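You operate a simulated robot arm through the tools that you are given. There is no shell and no other tool. Be economical: measure what you need, move in short steps, check, and stop when the job is done.

Carry out the task below with a simulated robot arm. There is one attempt and no reset: what you move stays moved.

JOB
Tube 22 read CARRY: rinse the line clean and measure it again alone.
Fine: clean means that LINE reads 0 0 0.

Only the result counts: the job must be done as asked and must still hold three seconds after the hand-in. Knocking over, shifting, dropping, spilling or breaking anything else fails it.

ROBOT AND FRAMES
A 7-joint arm with a fingered hand, fixed in place. Base frame: the origin is at the foot of the arm, x ahead of it, y to its left, z up. Units: m, degrees, N and s.
With the tool pointing down near the work surface it reaches from about 0.36 to 0.7 m from the base axis. Its first joint turns from -69.0 to 172.0 degrees. Payload 3.2 kg.
Tool frame: the origin (TCP) lies between the finger pads and is the grasp point; the fingertips stand 0.026 m ahead of it; z points along the fingers, y is the line along which they close. Largest opening 0.088 m; the body of the gripper starts 0.03 m behind the TCP. The gripper is a hand of 5 fingers: y runs from the thumb to the fingers, the wrist lies at [-0.016, -0.108, -0.172] in the tool frame, and closing takes about 1.5 s.
Orientation is that of the tool frame in the base frame, as a unit quaternion [x, y, z, w]. With the fingers straight down and the wrist toward the robot, the tool's x, y and z point along [0, 1, 0], [1, 0, 0] and [0, 0, -1] of the base frame.

CONTROLS
- The arm moves only by the tool move_arm. Its argument "targets" is a list of rows, each a list of 2 entries, a list of its own where there are three numbers: the shift along the tool's x, y, z in units of 500 mm (1.0 is 500 mm), then the turn, a rotation vector about the tool's x, y, z in units of 45 degrees (1.0 is 45 degrees). In form: [[[dx, dy, dz], [ax, ay, az]], ...]. A call has 1 to 10 rows; each row is the pose to reach, as a shift and turn from the pose commanded when the call began, along the tool's axes at that moment. "gripper" is the gripper command, from -1 (shut) to 1 (fully open), values between in proportion, set as the call begins (left out, the last holds). A call with a number of a shift or a turn outside -1 to 1 is refused whole. A row lasts 0.2 s, in which the tool goes at most 0.05 m and 8.6 degrees; a call with a longer step from one row to the next is refused whole, and so is a gripper value outside its range. Where a pose cannot be reached the arm comes as near as it can. A force on the tool above 40 N (or 10 N above the force at the start of the call, whichever is more), or a blocked arm, ends the call early, and 0.2 s more pass. Each finger travels about 0.072 m/s and halts on what it meets, pressing with about 29 N; the grip force reading is that of the motor and also rises with nothing between the fingers. The clock runs only during rows and for 0.2 s after the last one: add rows that repeat a pose to give the fingers time. The reply holds the time, the measured pose of the TCP, the force on the tool along the base axes, the opening and the grip force, in the units named above and with some noise, with the torque about the TCP (base axes, N m) and any sound that the robot's microphone picked up.
- Cameras (640 x 400 px; columns grow to the right, rows downward): "scene" is fixed at [0.4017, 0.6602, 1.6754]; the picture's right is [-0.99, -0.12, 0.00], its down [-0.08, 0.66, -0.75] and it looks along [0.09, -0.74, -0.66] (base axes); focal length 362 px, centre (320, 200). "wrist" rides on the gripper at [0.067, -0.097, -0.117] in the tool frame; the picture's right is [-0.71, 0.33, -0.62], its down [-0.65, -0.65, 0.39] and it looks along [-0.28, 0.68, 0.68] (tool axes); focal length 234 px, centre (320, 200). There is no depth. A picture from a camera that has moved, and an enlarged one, comes with that camera's place and axes in the base frame and with its lens. The place of the scene camera against the robot may be out by one fixed shift of up to 0.018 m in any direction.
- get_image(camera): a new picture of that camera. The clock stands still meanwhile.
- lift_body(by): slides the trunk up (or, below 0, down) by that many m; the arm rides with it, the base frame stays. It gives what a move gives, with no picture.
- move_fingers(index, middle, ring, little, thumb_bend, thumb_turn): sets how far each is bent, from 0 (flat) to 1 (curled in); at 0.3 the hand is open as for a grip, at 0.7 the pads meet at the TCP. One left out holds its place. A second passes; each finger stops where it meets its share of the squeeze, and holds until it gets a number again. A gripper value or a shape takes the hand back. It gives what a move gives, with no picture; readings hold the bend of each and the force on index, middle, ring, little, thumb and palm. thumb_turn goes from beside the hand (0) to across from the fingers (1), as for a grip.
- hand_shape(shape): the hand has 5 fingers and takes this shape, open, in about a second: jaw (thumb against the fingers, like two jaws); tri (thumb and two fingers); tip (a fingertip pinch); poke (one finger out to press); point (the index stretched); flat (the hand flat); cup (the hand cupped); fist (a fist). The gripper value then closes the fingers along that shape, each until it touches; the sizes above hold for jaw. It gives what a move gives, with no picture.
- enlarge(camera, box): a new picture of the part [left, top, right, bottom] of that camera's present view, enlarged. The clock stands still meanwhile.
- job_done(): hands the job in; it is judged then, once.

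Work in short steps. Places have to be worked out from the pictures, the camera data and where the tool is seen: move nearer, look again, correct. Check each grasp and each placing, and mend what went wrong. You have 120 turns and 84 pictures in all, those below and enlarged ones among them. Open the gripper and draw the arm clear of the work before you hand the job in, unless the task says otherwise; then end with one line.

The tools are called after "Request:" by a JSON object that holds its "api" and its "payload". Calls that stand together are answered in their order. move_arm: Moves the arm, as the interface text tells. Its arguments: {"type":"object","properties":{"targets":{"type":"array","items":{"type":"array"}},"gripper":{"type":"number"}},"required":["targets"]} The other tools are called the same way: lift_body (by) slides the trunk up or down; hand_shape (shape) gives the hand a shape; move_fingers (index, middle, ring, little, thumb_bend, thumb_turn) moves the fingers one by one; get_image (camera) takes a picture; enlarge (camera, box) takes an enlarged picture of a part of a camera's view; job_done () hands the job in.

At the start:

```text
clock: 0.0
ee_pos: [0.4246, -0.0145, 1.242]
tool_rot: [0.707, 0.707, 0.0, 0.0]
contact_force: [-0.2, -0.4, -0.3]
torque: [0.0, -0.01, -0.03]
width: 0.0879
finger_force: 0.1
shape: jaw
bend: [0.3, 0.3, 0.3, 0.3, 0.3, 0.97]
finger forces: [0.0, 0.0, 0.0, 0.0, 0.0, 0.1]
trunk travel left (down, up): [-0.775, 0.065]
```

scene: 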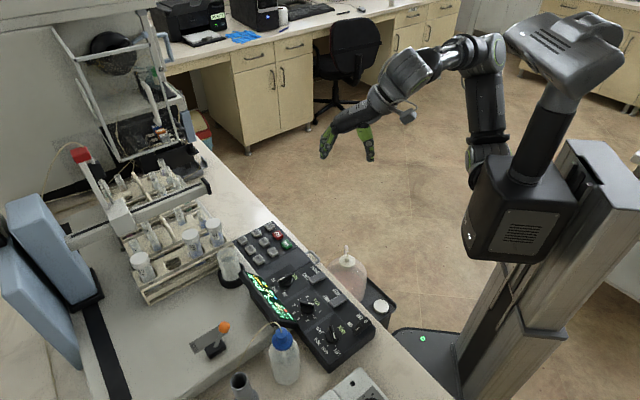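
wrist: 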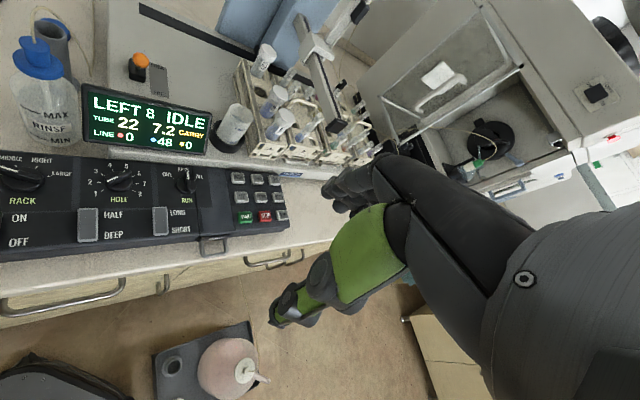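

The wrist view shows a control panel with a display (LEFT 8 IDLE, TUBE 22 7.2 CARRY, LINE 0 48 0). I'll look closer at the panel and the rest of the scene.

Request:
{"api": "enlarge", "payload": {"camera": "wrist", "box": [0, 60, 320, 260]}}

Request:
{"api": "enlarge", "payload": {"camera": "scene", "box": [200, 210, 400, 400]}}

Request:
{"api": "enlarge", "payload": {"camera": "scene", "box": [40, 130, 260, 310]}}

```text
2.00 times, centred on (160, 160) of wrist
camera zoom: at [0.3255, 0.0508, 1.3591], right [0.33, -0.71, 0.62], down [-0.65, -0.65, -0.39], along [0.68, -0.28, -0.68], focal length 468 px, centre (640, 280)
```

zoom: 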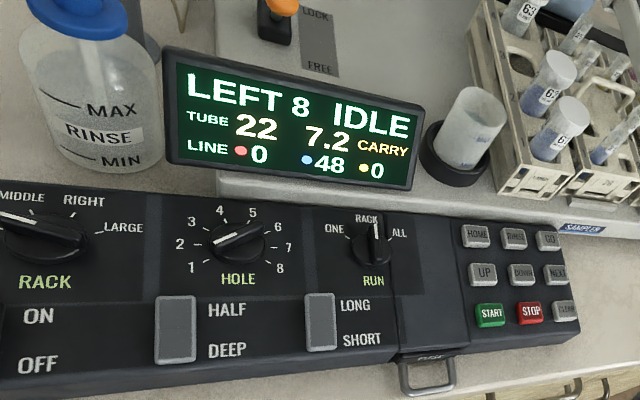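

```text
2.11 times, centred on (300, 305) of scene
camera zoom: at [0.4017, 0.6602, 1.6754], right [-0.99, -0.12, 0.0], down [-0.08, 0.66, -0.75], along [0.09, -0.74, -0.66], focal length 762 px, centre (362, -21)
```

zoom: 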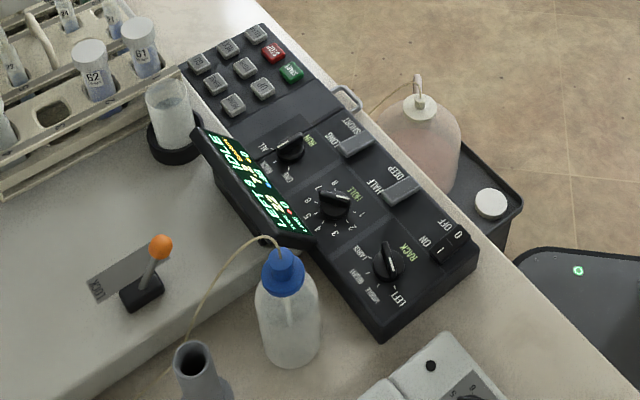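

```text
2.22 times, centred on (150, 220) of scene
camera zoom: at [0.4017, 0.6602, 1.6754], right [-0.99, -0.12, 0.0], down [-0.08, 0.66, -0.75], along [0.09, -0.74, -0.66], focal length 804 px, centre (698, 156)
```

zoom: 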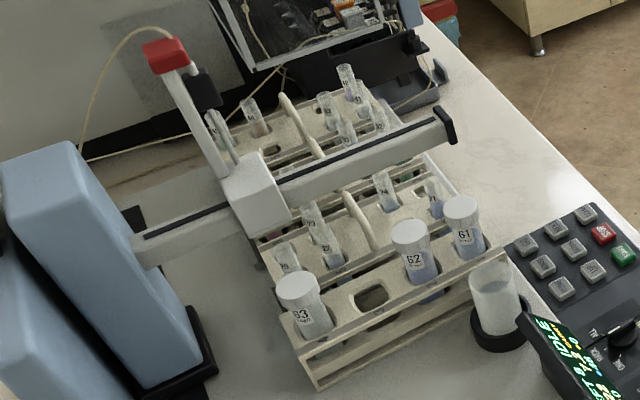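

START key triangulates to about (0.58, 0.0, 0.91). I lower the trunk a bit to read the panel and the racks from closer.

Request:
{"api": "lift_body", "payload": {"by": -0.12}}

Request:
{"api": "get_image", "payload": {"camera": "wrist"}}

Request:
{"api": "enlarge", "payload": {"camera": "wrist", "box": [240, 0, 440, 150]}}

```text
clock: 1.5
ee_pos: [0.4259, -0.0144, 1.122]
tool_rot: [0.707, 0.708, 0.0, 0.0]
contact_force: [-0.6, 0.2, 0.2]
torque: [-0.01, 0.0, 0.02]
width: 0.0878
finger_force: 0.1
shape: jaw
bend: [0.3, 0.3, 0.3, 0.3, 0.3, 0.97]
finger forces: [0.0, 0.0, 0.0, 0.0, 0.1, 0.0]
trunk travel left (down, up): [-0.655, 0.185]
```

```text
78 pictures are left
camera wrist: at [0.3254, 0.0509, 1.2392], right [0.33, -0.71, 0.62], down [-0.65, -0.65, -0.39], along [0.68, -0.28, -0.68], focal length 234 px, centre (320, 200)
```

wrist: 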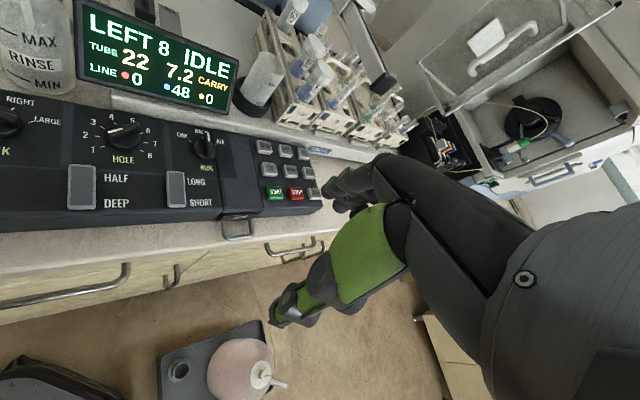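

```text
2.67 times, centred on (340, 75) of wrist
camera zoom: at [0.3254, 0.0509, 1.2392], right [0.33, -0.71, 0.62], down [-0.65, -0.65, -0.39], along [0.68, -0.28, -0.68], focal length 624 px, centre (267, 533)
```

zoom: 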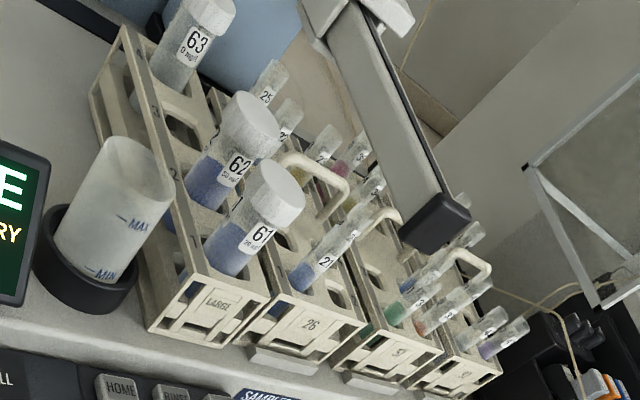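

The tube labels are too small from here; I raise the trunk and move forward to look down at the racks.

Request:
{"api": "lift_body", "payload": {"by": 0.15}}

Request:
{"api": "move_arm", "payload": {"targets": [[[0, 0.08, 0], [0, 0, 0]], [[0, 0.16, 0], [0, 0, 0]], [[0, 0.24, 0], [0, 0, 0]], [[0, 0.3, 0], [0, 0, 0]], [[0, 0.3, 0], [0, 0, 0]]]}}

Request:
{"api": "get_image", "payload": {"camera": "wrist"}}

```text
clock: 3.2
ee_pos: [0.4258, -0.0151, 1.2709]
tool_rot: [0.706, 0.708, 0.0, 0.0]
contact_force: [0.4, -0.3, 0.2]
torque: [0.03, 0.01, 0.0]
width: 0.0879
finger_force: 0.2
shape: jaw
bend: [0.3, 0.3, 0.3, 0.3, 0.3, 0.97]
finger forces: [0.1, 0.0, 0.0, 0.1, 0.0, 0.0]
trunk travel left (down, up): [-0.805, 0.035]
```

```text
clock: 4.5
ee_pos: [0.5742, -0.0153, 1.2719]
tool_rot: [0.707, 0.707, 0.0, 0.0]
contact_force: [-0.2, -0.4, 0.0]
torque: [0.03, -0.01, 0.01]
width: 0.0879
finger_force: 0.0
shape: jaw
bend: [0.3, 0.3, 0.3, 0.3, 0.3, 0.97]
finger forces: [0.0, 0.0, 0.0, 0.0, 0.1, 0.0]
trunk travel left (down, up): [-0.805, 0.035]
```

```text
76 pictures are left
camera wrist: at [0.4749, 0.0506, 1.3888], right [0.33, -0.71, 0.62], down [-0.65, -0.65, -0.39], along [0.68, -0.28, -0.68], focal length 234 px, centre (320, 200)
```

wrist: 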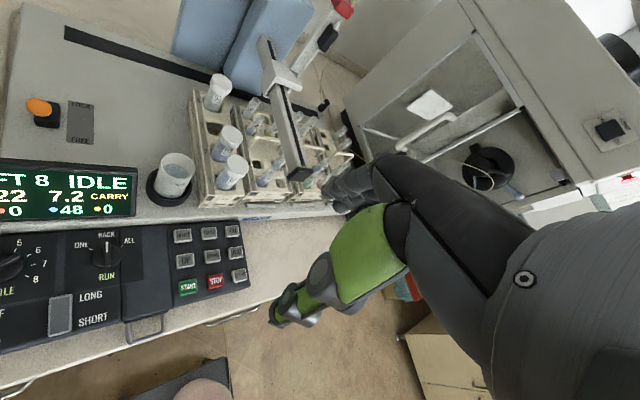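

Request:
{"api": "enlarge", "payload": {"camera": "wrist", "box": [180, 60, 380, 220]}}

Request:
{"api": "enlarge", "payload": {"camera": "wrist", "box": [0, 60, 260, 340]}}

Request:
{"api": "enlarge", "payload": {"camera": "scene", "box": [100, 150, 240, 290]}}

```text
2.50 times, centred on (280, 140) of wrist
camera zoom: at [0.4749, 0.0506, 1.3888], right [0.33, -0.71, 0.62], down [-0.65, -0.65, -0.39], along [0.68, -0.28, -0.68], focal length 585 px, centre (420, 350)
```

zoom: 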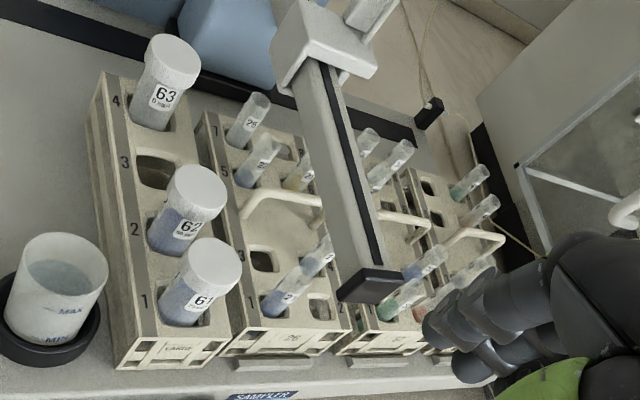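

```text
1.43 times, centred on (130, 200) of wrist
camera zoom: at [0.4749, 0.0506, 1.3888], right [0.33, -0.71, 0.62], down [-0.65, -0.65, -0.39], along [0.68, -0.28, -0.68], focal length 334 px, centre (591, 200)
```

zoom: 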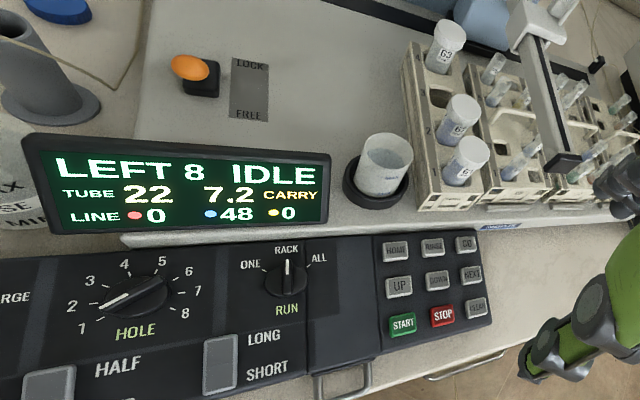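

```text
2.86 times, centred on (170, 220) of scene
camera zoom: at [0.4017, 0.6602, 1.6754], right [-0.99, -0.12, 0.0], down [-0.08, 0.66, -0.75], along [0.09, -0.74, -0.66], focal length 1034 px, centre (749, 143)
```

zoom: 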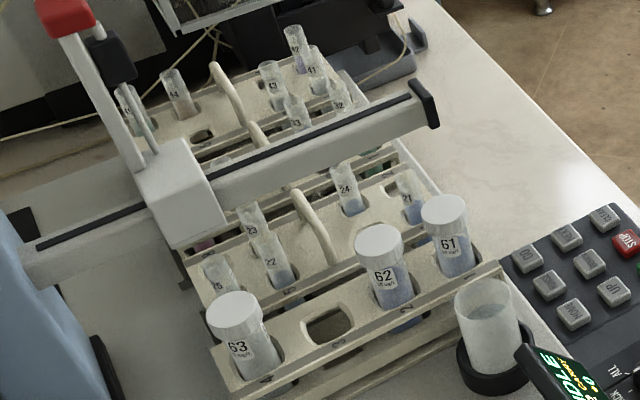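

Scene view shows tube 22 in the rack adjacent to LARGE, far half. I enlarge the rack and the knobs further to read hole numbers and labels.

Request:
{"api": "enlarge", "payload": {"camera": "wrist", "box": [235, 80, 315, 130]}}

Request:
{"api": "enlarge", "payload": {"camera": "wrist", "box": [240, 160, 340, 222]}}

Request:
{"api": "enlarge", "payload": {"camera": "scene", "box": [285, 265, 385, 365]}}

Request:
{"api": "enlarge", "payload": {"camera": "scene", "box": [115, 190, 195, 250]}}

```text
8.00 times, centred on (275, 105) of wrist
camera zoom: at [0.4749, 0.0506, 1.3888], right [0.33, -0.71, 0.62], down [-0.65, -0.65, -0.39], along [0.68, -0.28, -0.68], focal length 1873 px, centre (680, 960)
```

zoom: 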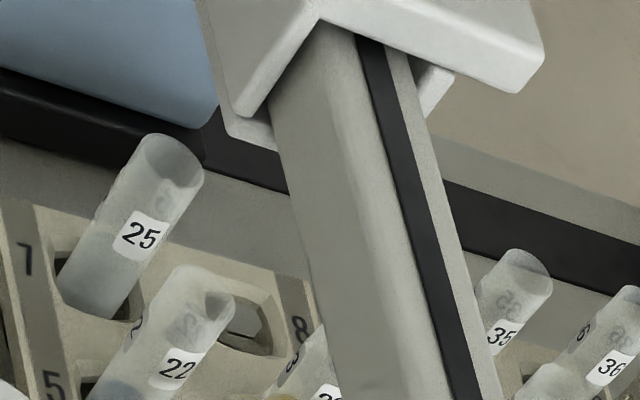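

```text
6.40 times, centred on (290, 191) of wrist
camera zoom: at [0.4749, 0.0506, 1.3888], right [0.33, -0.71, 0.62], down [-0.65, -0.65, -0.39], along [0.68, -0.28, -0.68], focal length 1499 px, centre (512, 258)
```

zoom: 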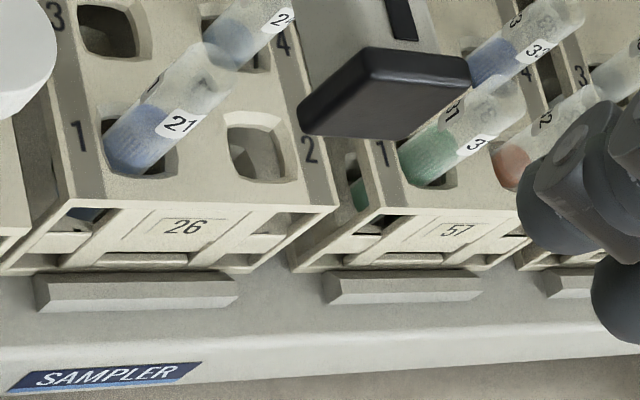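

```text
4.00 times, centred on (335, 315) of scene
camera zoom: at [0.4017, 0.6602, 1.6754], right [-0.99, -0.12, 0.0], down [-0.08, 0.66, -0.75], along [0.09, -0.74, -0.66], focal length 1447 px, centre (260, -260)
```

zoom: 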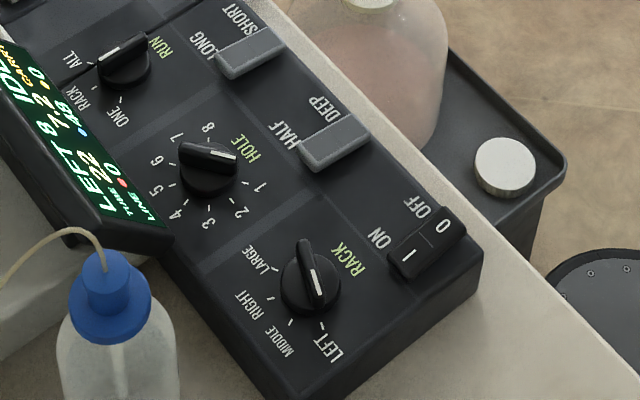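

```text
6.67 times, centred on (155, 220) of scene
camera zoom: at [0.4017, 0.6602, 1.6754], right [-0.99, -0.12, 0.0], down [-0.08, 0.66, -0.75], along [0.09, -0.74, -0.66], focal length 2411 px, centre (1420, 67)
```

zoom: 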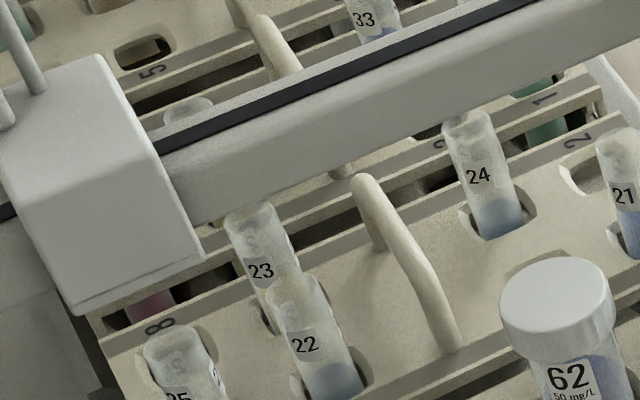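

Rack LEFT: 22 sits in hole 5; knobs read RACK=LEFT, HOLE≈1, RUN=RACK. I zoom on keypad, switches, lever, and bottle.

Request:
{"api": "enlarge", "payload": {"camera": "wrist", "box": [160, 215, 260, 300]}}

Request:
{"api": "enlarge", "payload": {"camera": "wrist", "box": [0, 225, 130, 340]}}

Request:
{"api": "enlarge", "payload": {"camera": "scene", "box": [180, 240, 320, 400]}}

Request:
{"api": "enlarge", "payload": {"camera": "wrist", "box": [140, 140, 240, 215]}}

```text
4.71 times, centred on (210, 258) of wrist
camera zoom: at [0.4749, 0.0506, 1.3888], right [0.33, -0.71, 0.62], down [-0.65, -0.65, -0.39], along [0.68, -0.28, -0.68], focal length 1102 px, centre (838, -71)
```

zoom: 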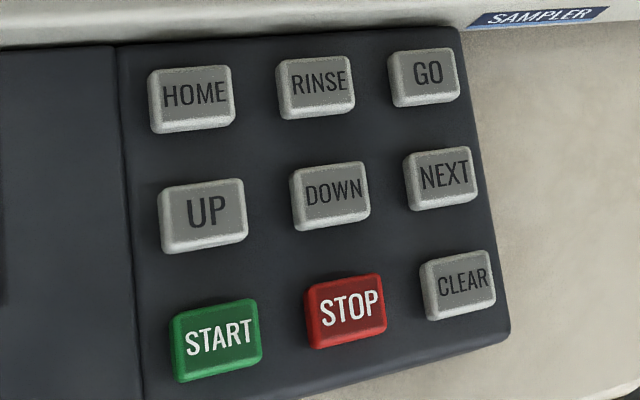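

```text
3.48 times, centred on (65, 282) of wrist
camera zoom: at [0.4749, 0.0506, 1.3888], right [0.33, -0.71, 0.62], down [-0.65, -0.65, -0.39], along [0.68, -0.28, -0.68], focal length 814 px, centre (1207, -87)
```

zoom: 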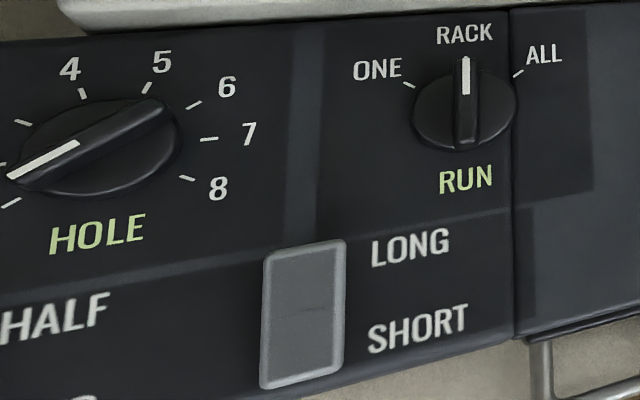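

```text
2.50 times, centred on (250, 320) of scene
camera zoom: at [0.4017, 0.6602, 1.6754], right [-0.99, -0.12, 0.0], down [-0.08, 0.66, -0.75], along [0.09, -0.74, -0.66], focal length 904 px, centre (495, -100)
```

zoom: 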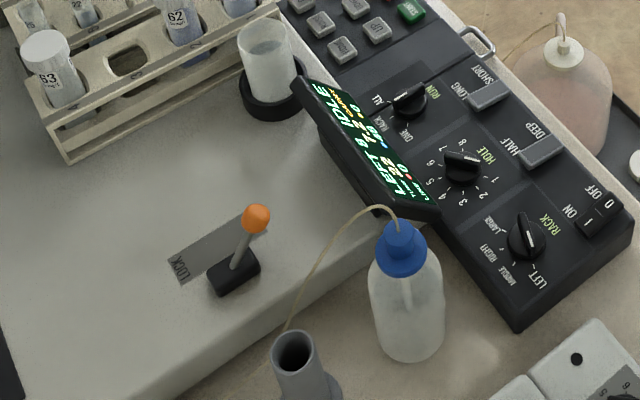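

```text
5.33 times, centred on (190, 178) of wrist
camera zoom: at [0.4749, 0.0506, 1.3888], right [0.33, -0.71, 0.62], down [-0.65, -0.65, -0.39], along [0.68, -0.28, -0.68], focal length 1249 px, centre (1013, 320)
```

zoom: 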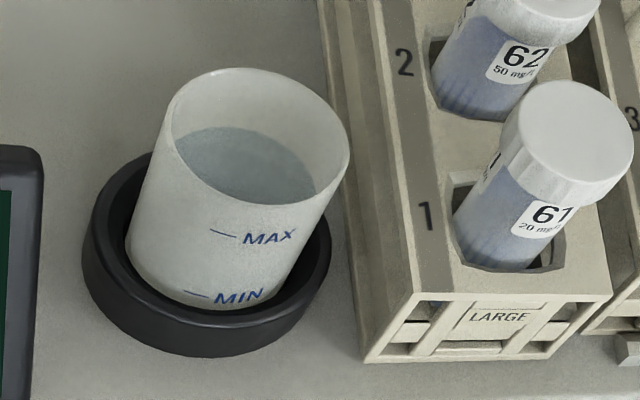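

The status is clear: keypad RINSE and START, knobs RUN and HOLE need work. I take the poke shape and look where the index fingertip is; also check the lever.

Request:
{"api": "hand_shape", "payload": {"shape": "poke"}}

Request:
{"api": "get_image", "payload": {"camera": "wrist"}}

Request:
{"api": "get_image", "payload": {"camera": "scene"}}

Request:
{"api": "enlarge", "payload": {"camera": "wrist", "box": [10, 85, 110, 150]}}

```text
clock: 5.3
ee_pos: [0.5756, -0.0151, 1.2702]
tool_rot: [0.706, 0.708, 0.0, 0.001]
contact_force: [-0.8, -0.7, 0.4]
torque: [-0.04, 0.03, -0.01]
width: 0.0001
finger_force: 0.1
shape: poke
bend: [0.7, 0.7, 0.99, 0.99, 0.0, 1.0]
finger forces: [0.0, 0.0, 0.0, 0.1, 0.1, 0.0]
trunk travel left (down, up): [-0.805, 0.035]
```

```text
64 pictures are left
camera wrist: at [0.4759, 0.051, 1.3883], right [0.33, -0.71, 0.62], down [-0.65, -0.65, -0.39], along [0.68, -0.28, -0.68], focal length 234 px, centre (320, 200)
```

wrist: 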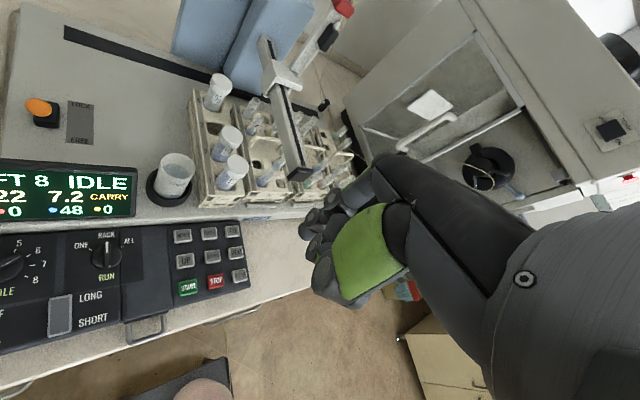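

```text
63 pictures are left
```

scene: 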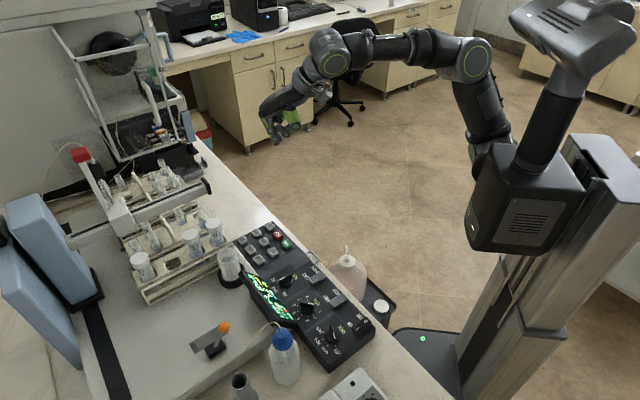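

```text
6.15 times, centred on (60, 118) of wrist
camera zoom: at [0.4759, 0.051, 1.3883], right [0.33, -0.71, 0.62], down [-0.65, -0.65, -0.39], along [0.68, -0.28, -0.68], focal length 1441 px, centre (1920, 708)
```

zoom: 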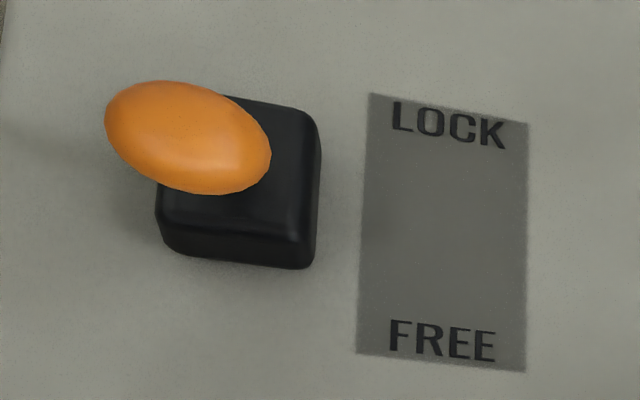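

Lever seems leaned toward FREE; I'll see if the display ever complains. The poke shape reads index and middle at 0.7; I enlarge the hand to see it.

Request:
{"api": "enlarge", "payload": {"camera": "scene", "box": [240, 60, 340, 150]}}

Request:
{"api": "enlarge", "payload": {"camera": "wrist", "box": [290, 140, 430, 310]}}

```text
4.44 times, centred on (290, 105) of scene
camera zoom: at [0.4017, 0.6602, 1.6754], right [-0.99, -0.12, 0.0], down [-0.08, 0.66, -0.75], along [0.09, -0.74, -0.66], focal length 1608 px, centre (453, 622)
```

zoom: 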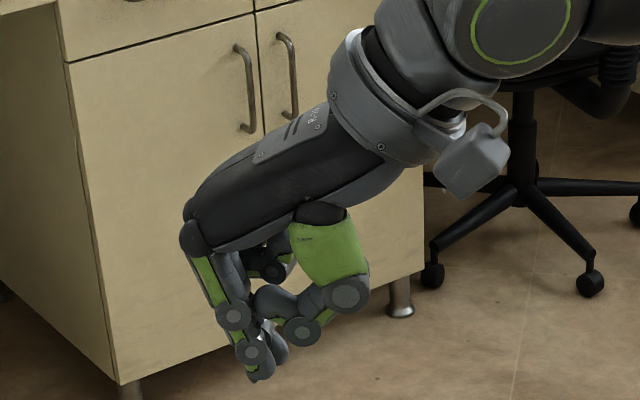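

```text
2.35 times, centred on (360, 225) of wrist
camera zoom: at [0.4759, 0.051, 1.3883], right [0.33, -0.71, 0.62], down [-0.65, -0.65, -0.39], along [0.68, -0.28, -0.68], focal length 551 px, centre (226, 141)
```

zoom: 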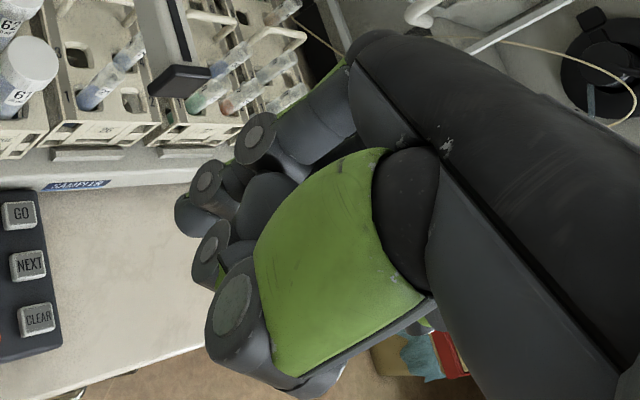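

Index and middle both point down. I curl the middle so that only the index points, and look again.

Request:
{"api": "move_fingers", "payload": {"index": 0.6, "middle": 1.0, "thumb_bend": 0.0, "thumb_turn": 0.3}}

Request:
{"api": "enlarge", "payload": {"camera": "scene", "box": [240, 60, 340, 150]}}

Request:
{"api": "enlarge", "payload": {"camera": "wrist", "box": [150, 140, 430, 340]}}

```text
clock: 6.3
ee_pos: [0.5742, -0.0155, 1.271]
tool_rot: [0.706, 0.708, 0.0, -0.001]
contact_force: [0.6, 0.4, 0.2]
torque: [0.01, 0.0, -0.01]
width: 0.0911
finger_force: 0.1
shape: fingers
bend: [0.6, 1.0, 0.99, 0.99, 0.0, 0.28]
finger forces: [0.1, 0.1, 0.1, 0.0, 0.0, 0.0]
trunk travel left (down, up): [-0.805, 0.035]
```

```text
4.44 times, centred on (290, 105) of scene
camera zoom: at [0.4017, 0.6602, 1.6754], right [-0.99, -0.12, 0.0], down [-0.08, 0.66, -0.75], along [0.09, -0.74, -0.66], focal length 1608 px, centre (453, 622)
```

zoom: 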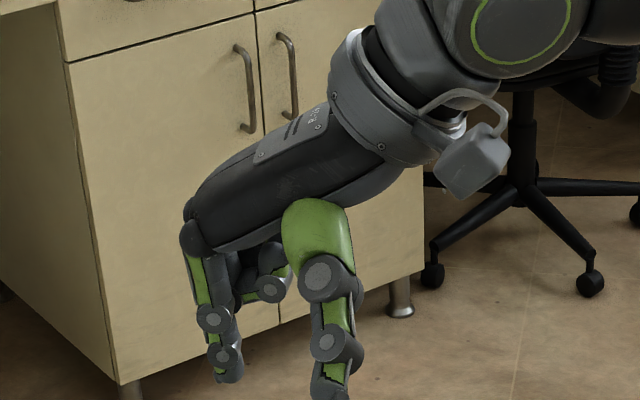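

```text
2.00 times, centred on (290, 240) of wrist
camera zoom: at [0.4758, 0.051, 1.3883], right [0.33, -0.71, 0.62], down [-0.65, -0.65, -0.39], along [0.68, -0.28, -0.68], focal length 468 px, centre (380, 120)
```

zoom: 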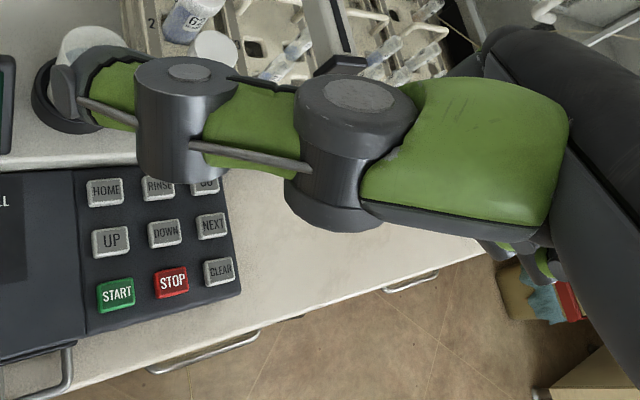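

The thumb swings out that way; I put it back across as in poke and look again.

Request:
{"api": "move_fingers", "payload": {"thumb_turn": 1.0}}

Request:
{"api": "enlarge", "payload": {"camera": "scene", "box": [240, 60, 340, 150]}}

Request:
{"api": "enlarge", "payload": {"camera": "wrist", "box": [230, 140, 430, 310]}}

```text
clock: 7.3
ee_pos: [0.575, -0.0149, 1.2717]
tool_rot: [0.707, 0.708, -0.001, 0.001]
contact_force: [-0.2, -0.2, -1.1]
torque: [-0.01, -0.02, 0.02]
width: 0.062
finger_force: 0.1
shape: fingers
bend: [0.6, 1.0, 0.99, 0.99, 0.0, 0.94]
finger forces: [0.0, 0.0, 0.0, 0.1, 0.0, 0.0]
trunk travel left (down, up): [-0.805, 0.035]
```

```text
4.44 times, centred on (290, 105) of scene
camera zoom: at [0.4017, 0.6602, 1.6754], right [-0.99, -0.12, 0.0], down [-0.08, 0.66, -0.75], along [0.09, -0.74, -0.66], focal length 1608 px, centre (453, 622)
```

zoom: 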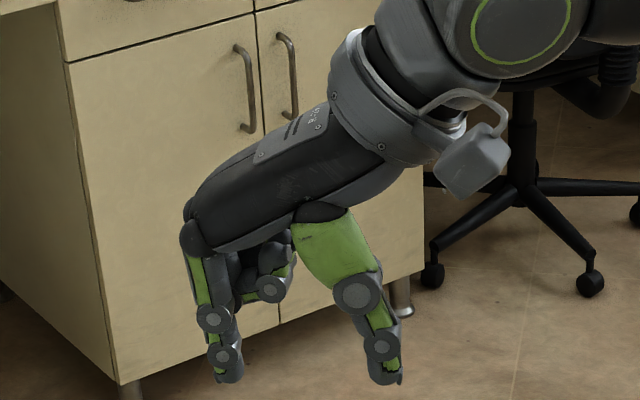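

```text
2.35 times, centred on (330, 225) of wrist
camera zoom: at [0.4758, 0.051, 1.3883], right [0.33, -0.71, 0.62], down [-0.65, -0.65, -0.39], along [0.68, -0.28, -0.68], focal length 551 px, centre (296, 141)
```

zoom: 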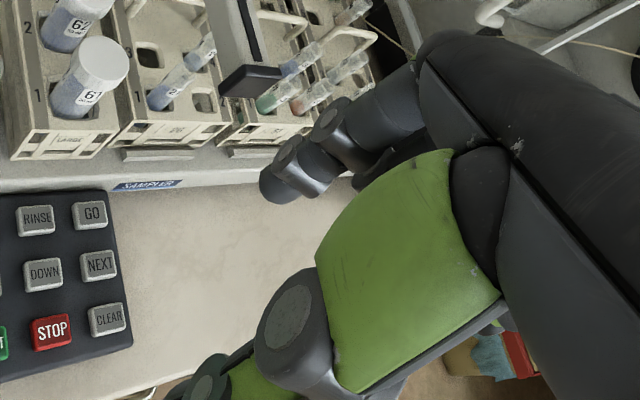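

Index tip now visible in the wrist view. I curl the thumb up to keep it clear below.

Request:
{"api": "move_fingers", "payload": {"thumb_bend": 0.9}}

Request:
{"api": "enlarge", "payload": {"camera": "scene", "box": [240, 60, 340, 150]}}

Request:
{"api": "enlarge", "payload": {"camera": "wrist", "box": [230, 140, 430, 310]}}

```text
clock: 8.3
ee_pos: [0.5759, -0.0156, 1.2701]
tool_rot: [0.706, 0.708, 0.0, 0.001]
contact_force: [0.3, -0.3, 0.7]
torque: [-0.01, -0.03, 0.01]
width: 0.0004
finger_force: 0.1
shape: fingers
bend: [0.57, 1.0, 0.99, 0.99, 0.83, 1.0]
finger forces: [0.0, 0.0, 0.0, 0.0, 0.0, 0.0]
trunk travel left (down, up): [-0.805, 0.035]
```

```text
4.44 times, centred on (290, 105) of scene
camera zoom: at [0.4017, 0.6602, 1.6754], right [-0.99, -0.12, 0.0], down [-0.08, 0.66, -0.75], along [0.09, -0.74, -0.66], focal length 1608 px, centre (453, 622)
```

zoom: 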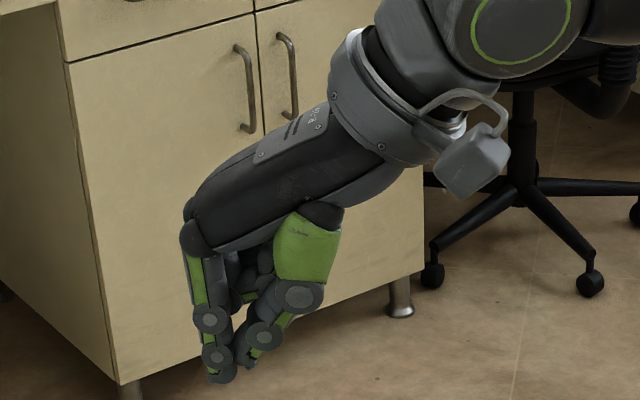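

```text
2.35 times, centred on (330, 225) of wrist
camera zoom: at [0.4758, 0.051, 1.3883], right [0.33, -0.71, 0.62], down [-0.65, -0.65, -0.39], along [0.68, -0.28, -0.68], focal length 551 px, centre (296, 141)
```

zoom: 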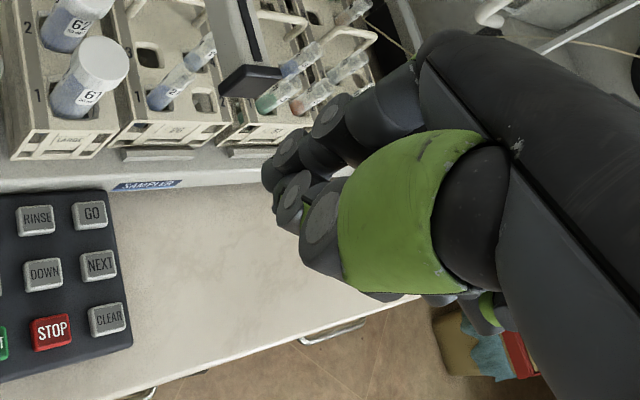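

The thumb now touches the index. I try it beside the hand and curled.

Request:
{"api": "move_fingers", "payload": {"index": 0.6, "thumb_turn": 0.0, "thumb_bend": 1.0}}

Request:
{"api": "enlarge", "payload": {"camera": "scene", "box": [240, 60, 340, 150]}}

Request:
{"api": "get_image", "payload": {"camera": "wrist"}}

```text
clock: 9.3
ee_pos: [0.5759, -0.0147, 1.2708]
tool_rot: [0.706, 0.709, 0.0, 0.0]
contact_force: [-0.2, 0.6, 1.1]
torque: [0.01, 0.02, -0.01]
width: 0.0428
finger_force: 0.0
shape: fingers
bend: [0.6, 1.0, 0.99, 0.99, 1.0, 0.0]
finger forces: [0.1, 0.1, 0.0, 0.0, 0.1, 0.0]
trunk travel left (down, up): [-0.805, 0.035]
```

```text
4.44 times, centred on (290, 105) of scene
camera zoom: at [0.4017, 0.6602, 1.6754], right [-0.99, -0.12, 0.0], down [-0.08, 0.66, -0.75], along [0.09, -0.74, -0.66], focal length 1608 px, centre (453, 622)
```

zoom: 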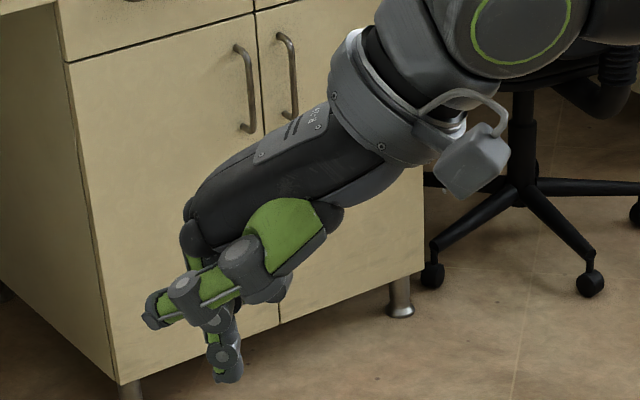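

```text
52 pictures are left
camera wrist: at [0.4758, 0.051, 1.3883], right [0.33, -0.71, 0.62], down [-0.65, -0.65, -0.39], along [0.68, -0.28, -0.68], focal length 234 px, centre (320, 200)
```

wrist: 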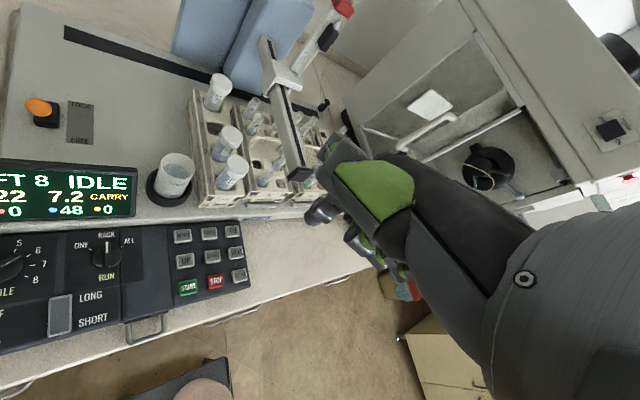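

The index now sticks out alone, tip about TCP+(0.022, 0.006, −0.038). The bench is yawed ~45°: RINSE is near (0.665, 0.034), START near (0.577, 0.002). I move above RINSE and lower the trunk part way.

Request:
{"api": "move_arm", "payload": {"targets": [[[0.043, 0.065, 0], [0, 0, 0]], [[0.08, 0.13, 0], [0, 0, 0]], [[0.08, 0.13, 0], [0, 0, 0]]]}}

Request:
{"api": "lift_body", "payload": {"by": -0.2}}

Request:
{"api": "get_image", "payload": {"camera": "wrist"}}

Request:
{"api": "enlarge", "payload": {"camera": "scene", "box": [170, 150, 330, 290]}}

```text
clock: 10.2
ee_pos: [0.6339, 0.0238, 1.271]
tool_rot: [0.707, 0.708, 0.0, 0.0]
contact_force: [0.3, -0.2, 0.3]
torque: [0.0, 0.04, -0.03]
width: 0.043
finger_force: 0.1
shape: fingers
bend: [0.6, 1.0, 0.99, 0.99, 1.0, 0.0]
finger forces: [0.0, 0.0, 0.1, 0.0, 0.0, 0.0]
out of reach, approached as far as the arm can: row 2, 3
trunk travel left (down, up): [-0.805, 0.035]
```

```text
clock: 12.3
ee_pos: [0.6371, 0.0265, 1.0693]
tool_rot: [0.707, 0.708, 0.0, 0.001]
contact_force: [0.3, -0.2, 0.0]
torque: [-0.03, 0.02, 0.02]
width: 0.043
finger_force: 0.1
shape: fingers
bend: [0.6, 1.0, 0.99, 0.99, 1.0, 0.0]
finger forces: [0.0, 0.0, 0.0, 0.0, 0.1, 0.0]
trunk travel left (down, up): [-0.605, 0.235]
```

```text
51 pictures are left
camera wrist: at [0.5376, 0.0905, 1.1875], right [0.33, -0.71, 0.62], down [-0.65, -0.65, -0.39], along [0.68, -0.28, -0.68], focal length 234 px, centre (320, 200)
```

wrist: 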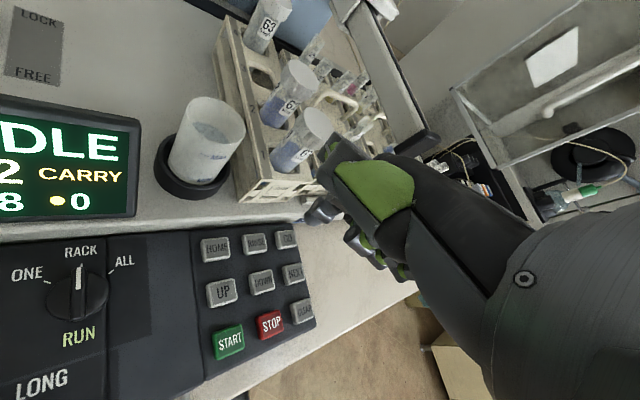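

```text
2.86 times, centred on (250, 220) of scene
camera zoom: at [0.4017, 0.6602, 1.6754], right [-0.99, -0.12, 0.0], down [-0.08, 0.66, -0.75], along [0.09, -0.74, -0.66], focal length 1034 px, centre (520, 143)
```

zoom: 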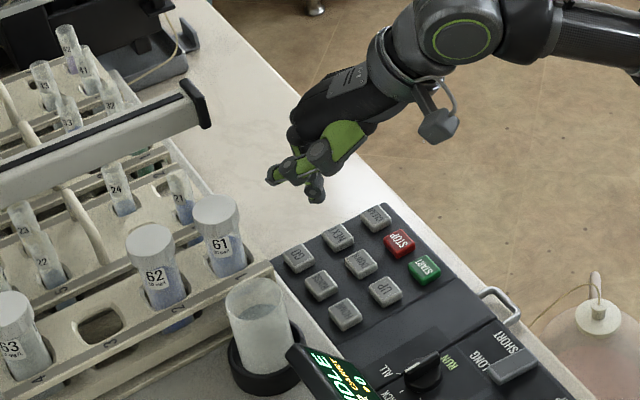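

Triangulation gives RINSE ≈ (0.672, 0.034, 0.922). I shift 12 mm forward and lower 75 mm, then check alignment.

Request:
{"api": "lift_body", "payload": {"by": -0.075}}

Request:
{"api": "move_arm", "payload": {"targets": [[[0.002, 0.024, 0], [0, 0, 0]], [[0.002, 0.024, 0], [0, 0, 0]]]}}

Request:
{"api": "enlarge", "payload": {"camera": "wrist", "box": [180, 150, 380, 300]}}

Request:
{"api": "enlarge", "payload": {"camera": "scene", "box": [200, 180, 320, 280]}}

```text
clock: 13.4
ee_pos: [0.6365, 0.0241, 0.995]
tool_rot: [0.707, 0.707, 0.001, 0.0]
contact_force: [-0.5, 0.7, -0.4]
torque: [0.02, 0.03, 0.03]
width: 0.043
finger_force: 0.1
shape: fingers
bend: [0.6, 1.0, 0.99, 0.99, 1.0, 0.0]
finger forces: [0.0, 0.0, 0.0, 0.0, 0.1, 0.0]
trunk travel left (down, up): [-0.53, 0.31]
```

```text
clock: 14.0
ee_pos: [0.6413, 0.0218, 0.9886]
tool_rot: [0.706, 0.708, 0.0, -0.001]
contact_force: [-0.2, -1.1, -0.8]
torque: [-0.02, 0.0, -0.01]
width: 0.0429
finger_force: 0.0
shape: fingers
bend: [0.6, 1.0, 0.99, 0.99, 1.0, 0.0]
finger forces: [0.1, 0.0, 0.0, 0.0, 0.0, 0.0]
out of reach, approached as far as the arm can: row 1, 2
trunk travel left (down, up): [-0.53, 0.31]
```

```text
2.67 times, centred on (280, 225) of wrist
camera zoom: at [0.5419, 0.0883, 1.1068], right [0.33, -0.71, 0.62], down [-0.65, -0.65, -0.39], along [0.68, -0.28, -0.68], focal length 624 px, centre (427, 133)
```

zoom: 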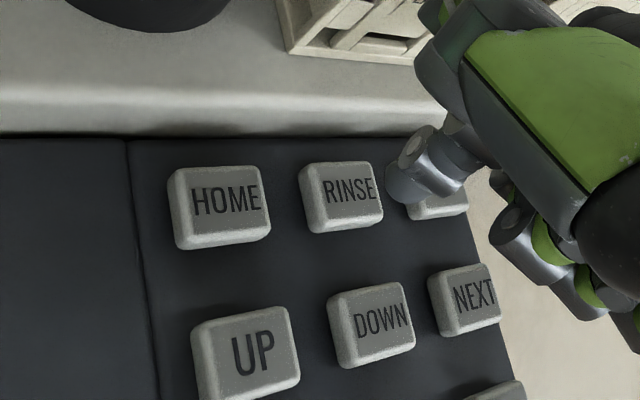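

```text
4.00 times, centred on (260, 230) of scene
camera zoom: at [0.4017, 0.6602, 1.6754], right [-0.99, -0.12, 0.0], down [-0.08, 0.66, -0.75], along [0.09, -0.74, -0.66], focal length 1447 px, centre (560, 80)
```

zoom: 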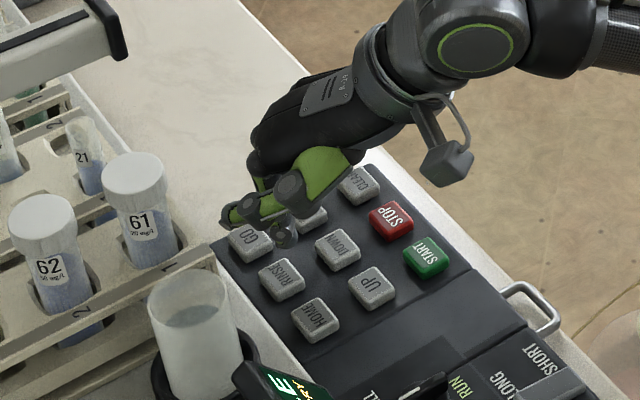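

Tip is ≈ (0.664, 0.026, 0.957), at the arm's reach; RINSE ≈ (0.671, 0.032). I straighten the index a little and shift sideways.

Request:
{"api": "move_fingers", "payload": {"index": 0.52}}

Request:
{"api": "move_arm", "payload": {"targets": [[[0.012, 0, -0.01], [0, 0, 0]], [[0.012, 0, -0.01], [0, 0, 0]]]}}

Request:
{"api": "enlarge", "payload": {"camera": "wrist", "box": [180, 150, 380, 300]}}

Request:
{"api": "enlarge", "payload": {"camera": "scene", "box": [200, 180, 320, 280]}}

```text
clock: 15.0
ee_pos: [0.6401, 0.0221, 0.9895]
tool_rot: [0.707, 0.707, 0.001, 0.0]
contact_force: [1.3, 0.4, 1.5]
torque: [0.01, 0.0, 0.02]
width: 0.0407
finger_force: 0.2
shape: fingers
bend: [0.52, 1.0, 0.99, 0.99, 1.0, 0.0]
finger forces: [0.1, 0.0, 0.0, 0.0, 0.1, 0.0]
trunk travel left (down, up): [-0.53, 0.31]
```

```text
clock: 15.6
ee_pos: [0.6368, 0.0268, 0.9929]
tool_rot: [0.707, 0.708, 0.001, 0.0]
contact_force: [0.2, -0.2, 1.2]
torque: [-0.01, 0.03, 0.03]
width: 0.0407
finger_force: 0.0
shape: fingers
bend: [0.52, 1.0, 0.99, 0.99, 1.0, 0.0]
finger forces: [0.0, 0.0, 0.0, 0.0, 0.0, 0.1]
out of reach, approached as far as the arm can: row 1, 2
trunk travel left (down, up): [-0.53, 0.31]
```

```text
2.67 times, centred on (280, 225) of wrist
camera zoom: at [0.5373, 0.0934, 1.1109], right [0.33, -0.71, 0.62], down [-0.65, -0.65, -0.39], along [0.68, -0.28, -0.68], focal length 624 px, centre (427, 133)
```

zoom: 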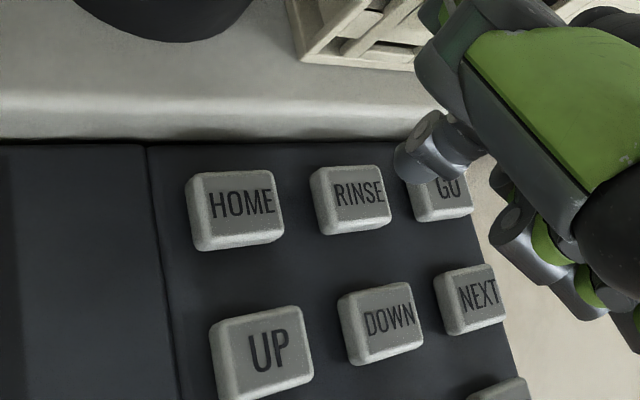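

```text
4.00 times, centred on (260, 230) of scene
camera zoom: at [0.4017, 0.6602, 1.6754], right [-0.99, -0.12, 0.0], down [-0.08, 0.66, -0.75], along [0.09, -0.74, -0.66], focal length 1447 px, centre (560, 80)
```

zoom: 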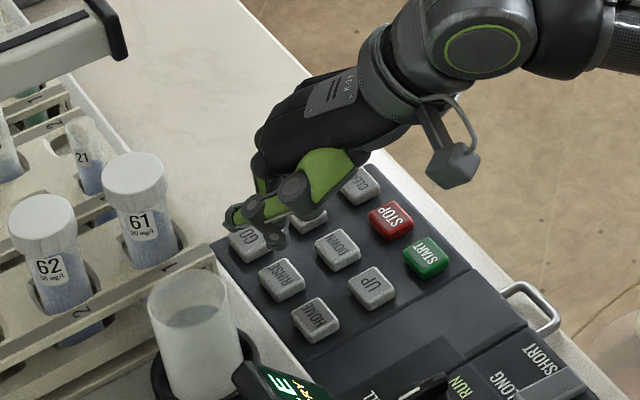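

Tip is about 5 mm short in y. I raise the arm relative to the trunk (for more reach) and lower the trunk, then shift.

Request:
{"api": "move_arm", "payload": {"targets": [[[0.0, 0, -0.08], [0, 0, 0]], [[0.012, 0.01, -0.16], [0, 0, 0]], [[0.012, 0.01, -0.16], [0, 0, 0]]]}}

Request:
{"api": "lift_body", "payload": {"by": -0.09}}

Request:
{"api": "enlarge", "payload": {"camera": "wrist", "box": [180, 150, 380, 300]}}

```text
clock: 16.4
ee_pos: [0.6037, 0.0274, 1.0475]
tool_rot: [0.706, 0.708, 0.0, -0.002]
contact_force: [-0.5, 0.5, -0.1]
torque: [0.0, 0.0, -0.01]
width: 0.0408
finger_force: 0.1
shape: fingers
bend: [0.52, 1.0, 0.99, 0.99, 1.0, 0.0]
finger forces: [0.0, 0.1, 0.1, 0.0, 0.0, 0.1]
out of reach, approached as far as the arm can: row 1, 2, 3
trunk travel left (down, up): [-0.53, 0.31]
```

```text
clock: 17.7
ee_pos: [0.6011, 0.0279, 0.9593]
tool_rot: [0.706, 0.708, 0.001, -0.001]
contact_force: [-0.2, -0.4, 0.8]
torque: [0.0, -0.02, 0.02]
width: 0.0404
finger_force: 0.1
shape: fingers
bend: [0.52, 1.0, 0.99, 0.99, 1.0, 0.0]
finger forces: [0.4, 0.0, 0.1, 0.1, 0.0, 0.0]
trunk travel left (down, up): [-0.44, 0.4]
```

```text
2.67 times, centred on (280, 225) of wrist
camera zoom: at [0.5018, 0.093, 1.0761], right [0.33, -0.71, 0.62], down [-0.65, -0.65, -0.39], along [0.68, -0.28, -0.68], focal length 624 px, centre (427, 133)
```

zoom: 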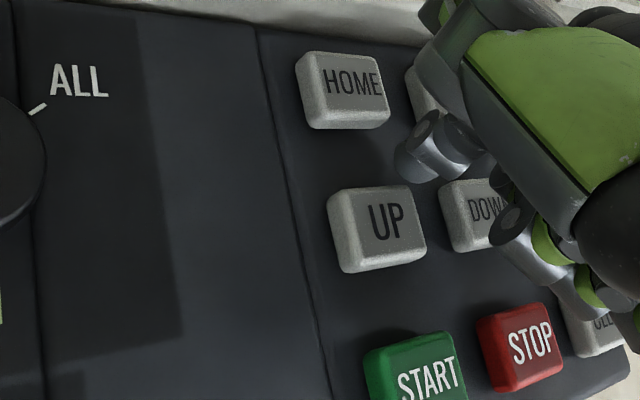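

Raising cost reach; so the reverse helps. I raise the trunk and reach down with the arm.

Request:
{"api": "lift_body", "payload": {"by": 0.2}}

Request:
{"api": "move_arm", "payload": {"targets": [[[0, 0, 0.08], [0, 0, 0]], [[0, 0, 0.16], [0, 0, 0]], [[0, 0.04, 0.24], [0, 0, 0]], [[0, 0.08, 0.3], [0, 0, 0]], [[0, 0.08, 0.3], [0, 0, 0]]]}}

```text
clock: 19.9
ee_pos: [0.6025, 0.0271, 1.1581]
tool_rot: [0.706, 0.708, 0.0, 0.0]
contact_force: [-0.4, -0.2, -0.8]
torque: [0.04, -0.01, 0.01]
width: 0.0407
finger_force: 0.1
shape: fingers
bend: [0.52, 1.0, 0.99, 0.99, 1.0, 0.0]
finger forces: [0.1, 0.1, 0.0, 0.1, 0.0, 0.1]
trunk travel left (down, up): [-0.64, 0.2]
```

```text
clock: 21.1
ee_pos: [0.6398, 0.0272, 1.0104]
tool_rot: [0.707, 0.708, 0.0, 0.0]
contact_force: [-0.3, 0.1, -0.1]
torque: [0.02, 0.02, -0.02]
width: 0.0405
finger_force: 0.1
shape: fingers
bend: [0.52, 1.0, 0.99, 0.99, 1.0, 0.0]
finger forces: [0.0, 0.1, 0.0, 0.0, 0.0, 0.0]
trunk travel left (down, up): [-0.64, 0.2]
```

Reach recovered. I shift 5 mm in y, lower 35 mm, and check.

Request:
{"api": "move_arm", "payload": {"targets": [[[0.01, 0, 0.05], [0, 0, 0]], [[0.01, 0.0, 0.07], [0, 0, 0]], [[0.01, 0, 0.07], [0, 0, 0]]]}}

Request:
{"api": "enlarge", "payload": {"camera": "wrist", "box": [180, 150, 380, 300]}}

Request:
{"api": "enlarge", "payload": {"camera": "scene", "box": [220, 200, 320, 280]}}

```text
clock: 21.9
ee_pos: [0.642, 0.0303, 0.9735]
tool_rot: [0.707, 0.708, 0.001, -0.001]
contact_force: [0.2, 0.0, 0.1]
torque: [0.0, 0.02, -0.02]
width: 0.0406
finger_force: 0.0
shape: fingers
bend: [0.52, 1.0, 0.99, 0.99, 1.0, 0.0]
finger forces: [0.0, 0.0, 0.0, 0.0, 0.0, 0.0]
trunk travel left (down, up): [-0.64, 0.2]
```

```text
2.67 times, centred on (280, 225) of wrist
camera zoom: at [0.5421, 0.0978, 1.0912], right [0.33, -0.71, 0.62], down [-0.65, -0.65, -0.39], along [0.68, -0.28, -0.68], focal length 624 px, centre (427, 133)
```

zoom: 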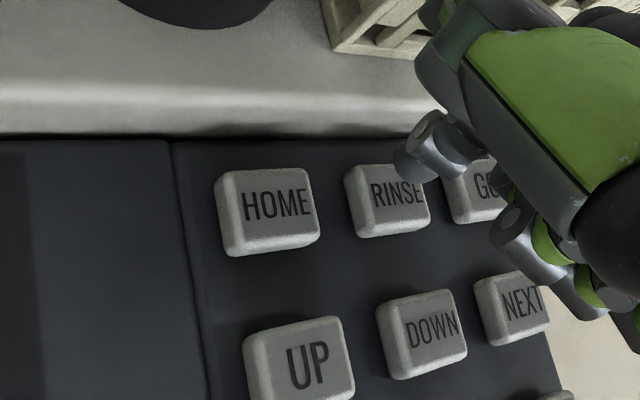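

```text
5.00 times, centred on (270, 240) of scene
camera zoom: at [0.4017, 0.6602, 1.6754], right [-0.99, -0.12, 0.0], down [-0.08, 0.66, -0.75], along [0.09, -0.74, -0.66], focal length 1809 px, centre (570, 0)
```

zoom: 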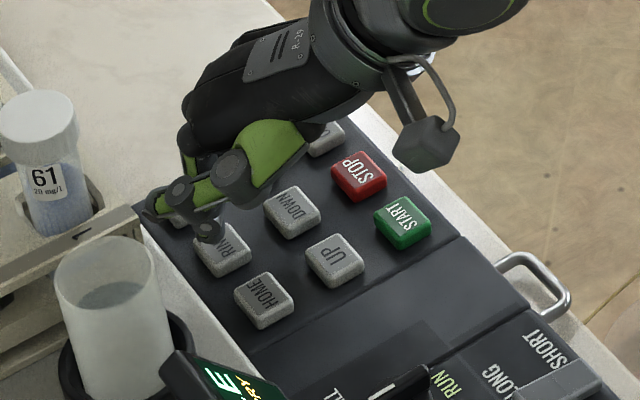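

Aligned within ~5 mm; I shift back 5 mm, press down, then lift and draw back in the same call.

Request:
{"api": "move_arm", "payload": {"targets": [[[0, -0.01, 0.01], [0, 0, 0]], [[0, -0.01, 0.025], [0, 0, 0]], [[0, -0.01, 0.034], [0, 0, 0]], [[0, -0.01, 0.038], [0, 0, 0]], [[0, -0.01, 0.0], [0, 0, 0]], [[0, -0.08, -0.02], [0, 0, 0]], [[0, -0.16, -0.02], [0, 0, 0]]]}}

Request:
{"api": "get_image", "payload": {"camera": "wrist"}}

```text
clock: 23.5
ee_pos: [0.5597, 0.0326, 0.9847]
tool_rot: [0.706, 0.708, 0.001, -0.001]
contact_force: [0.0, 0.0, -0.3]
torque: [0.0, -0.04, 0.01]
width: 0.0407
finger_force: 0.1
shape: fingers
bend: [0.52, 1.0, 0.99, 0.99, 1.0, 0.0]
finger forces: [0.1, 0.0, 0.1, 0.0, 0.1, 0.0]
trunk travel left (down, up): [-0.64, 0.2]
heard: click
```

```text
42 pictures are left
camera wrist: at [0.4601, 0.0984, 1.1019], right [0.33, -0.71, 0.62], down [-0.65, -0.65, -0.39], along [0.68, -0.28, -0.68], focal length 234 px, centre (320, 200)
```

wrist: 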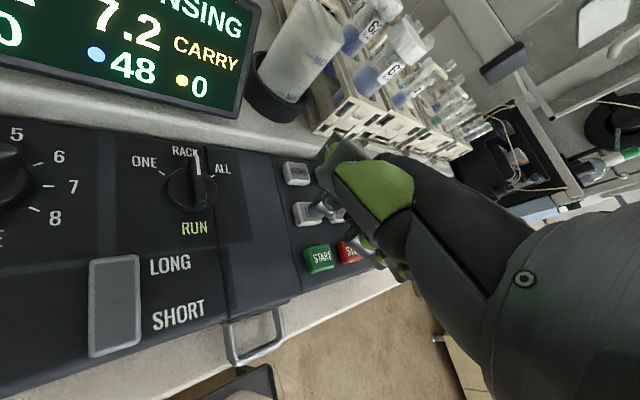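

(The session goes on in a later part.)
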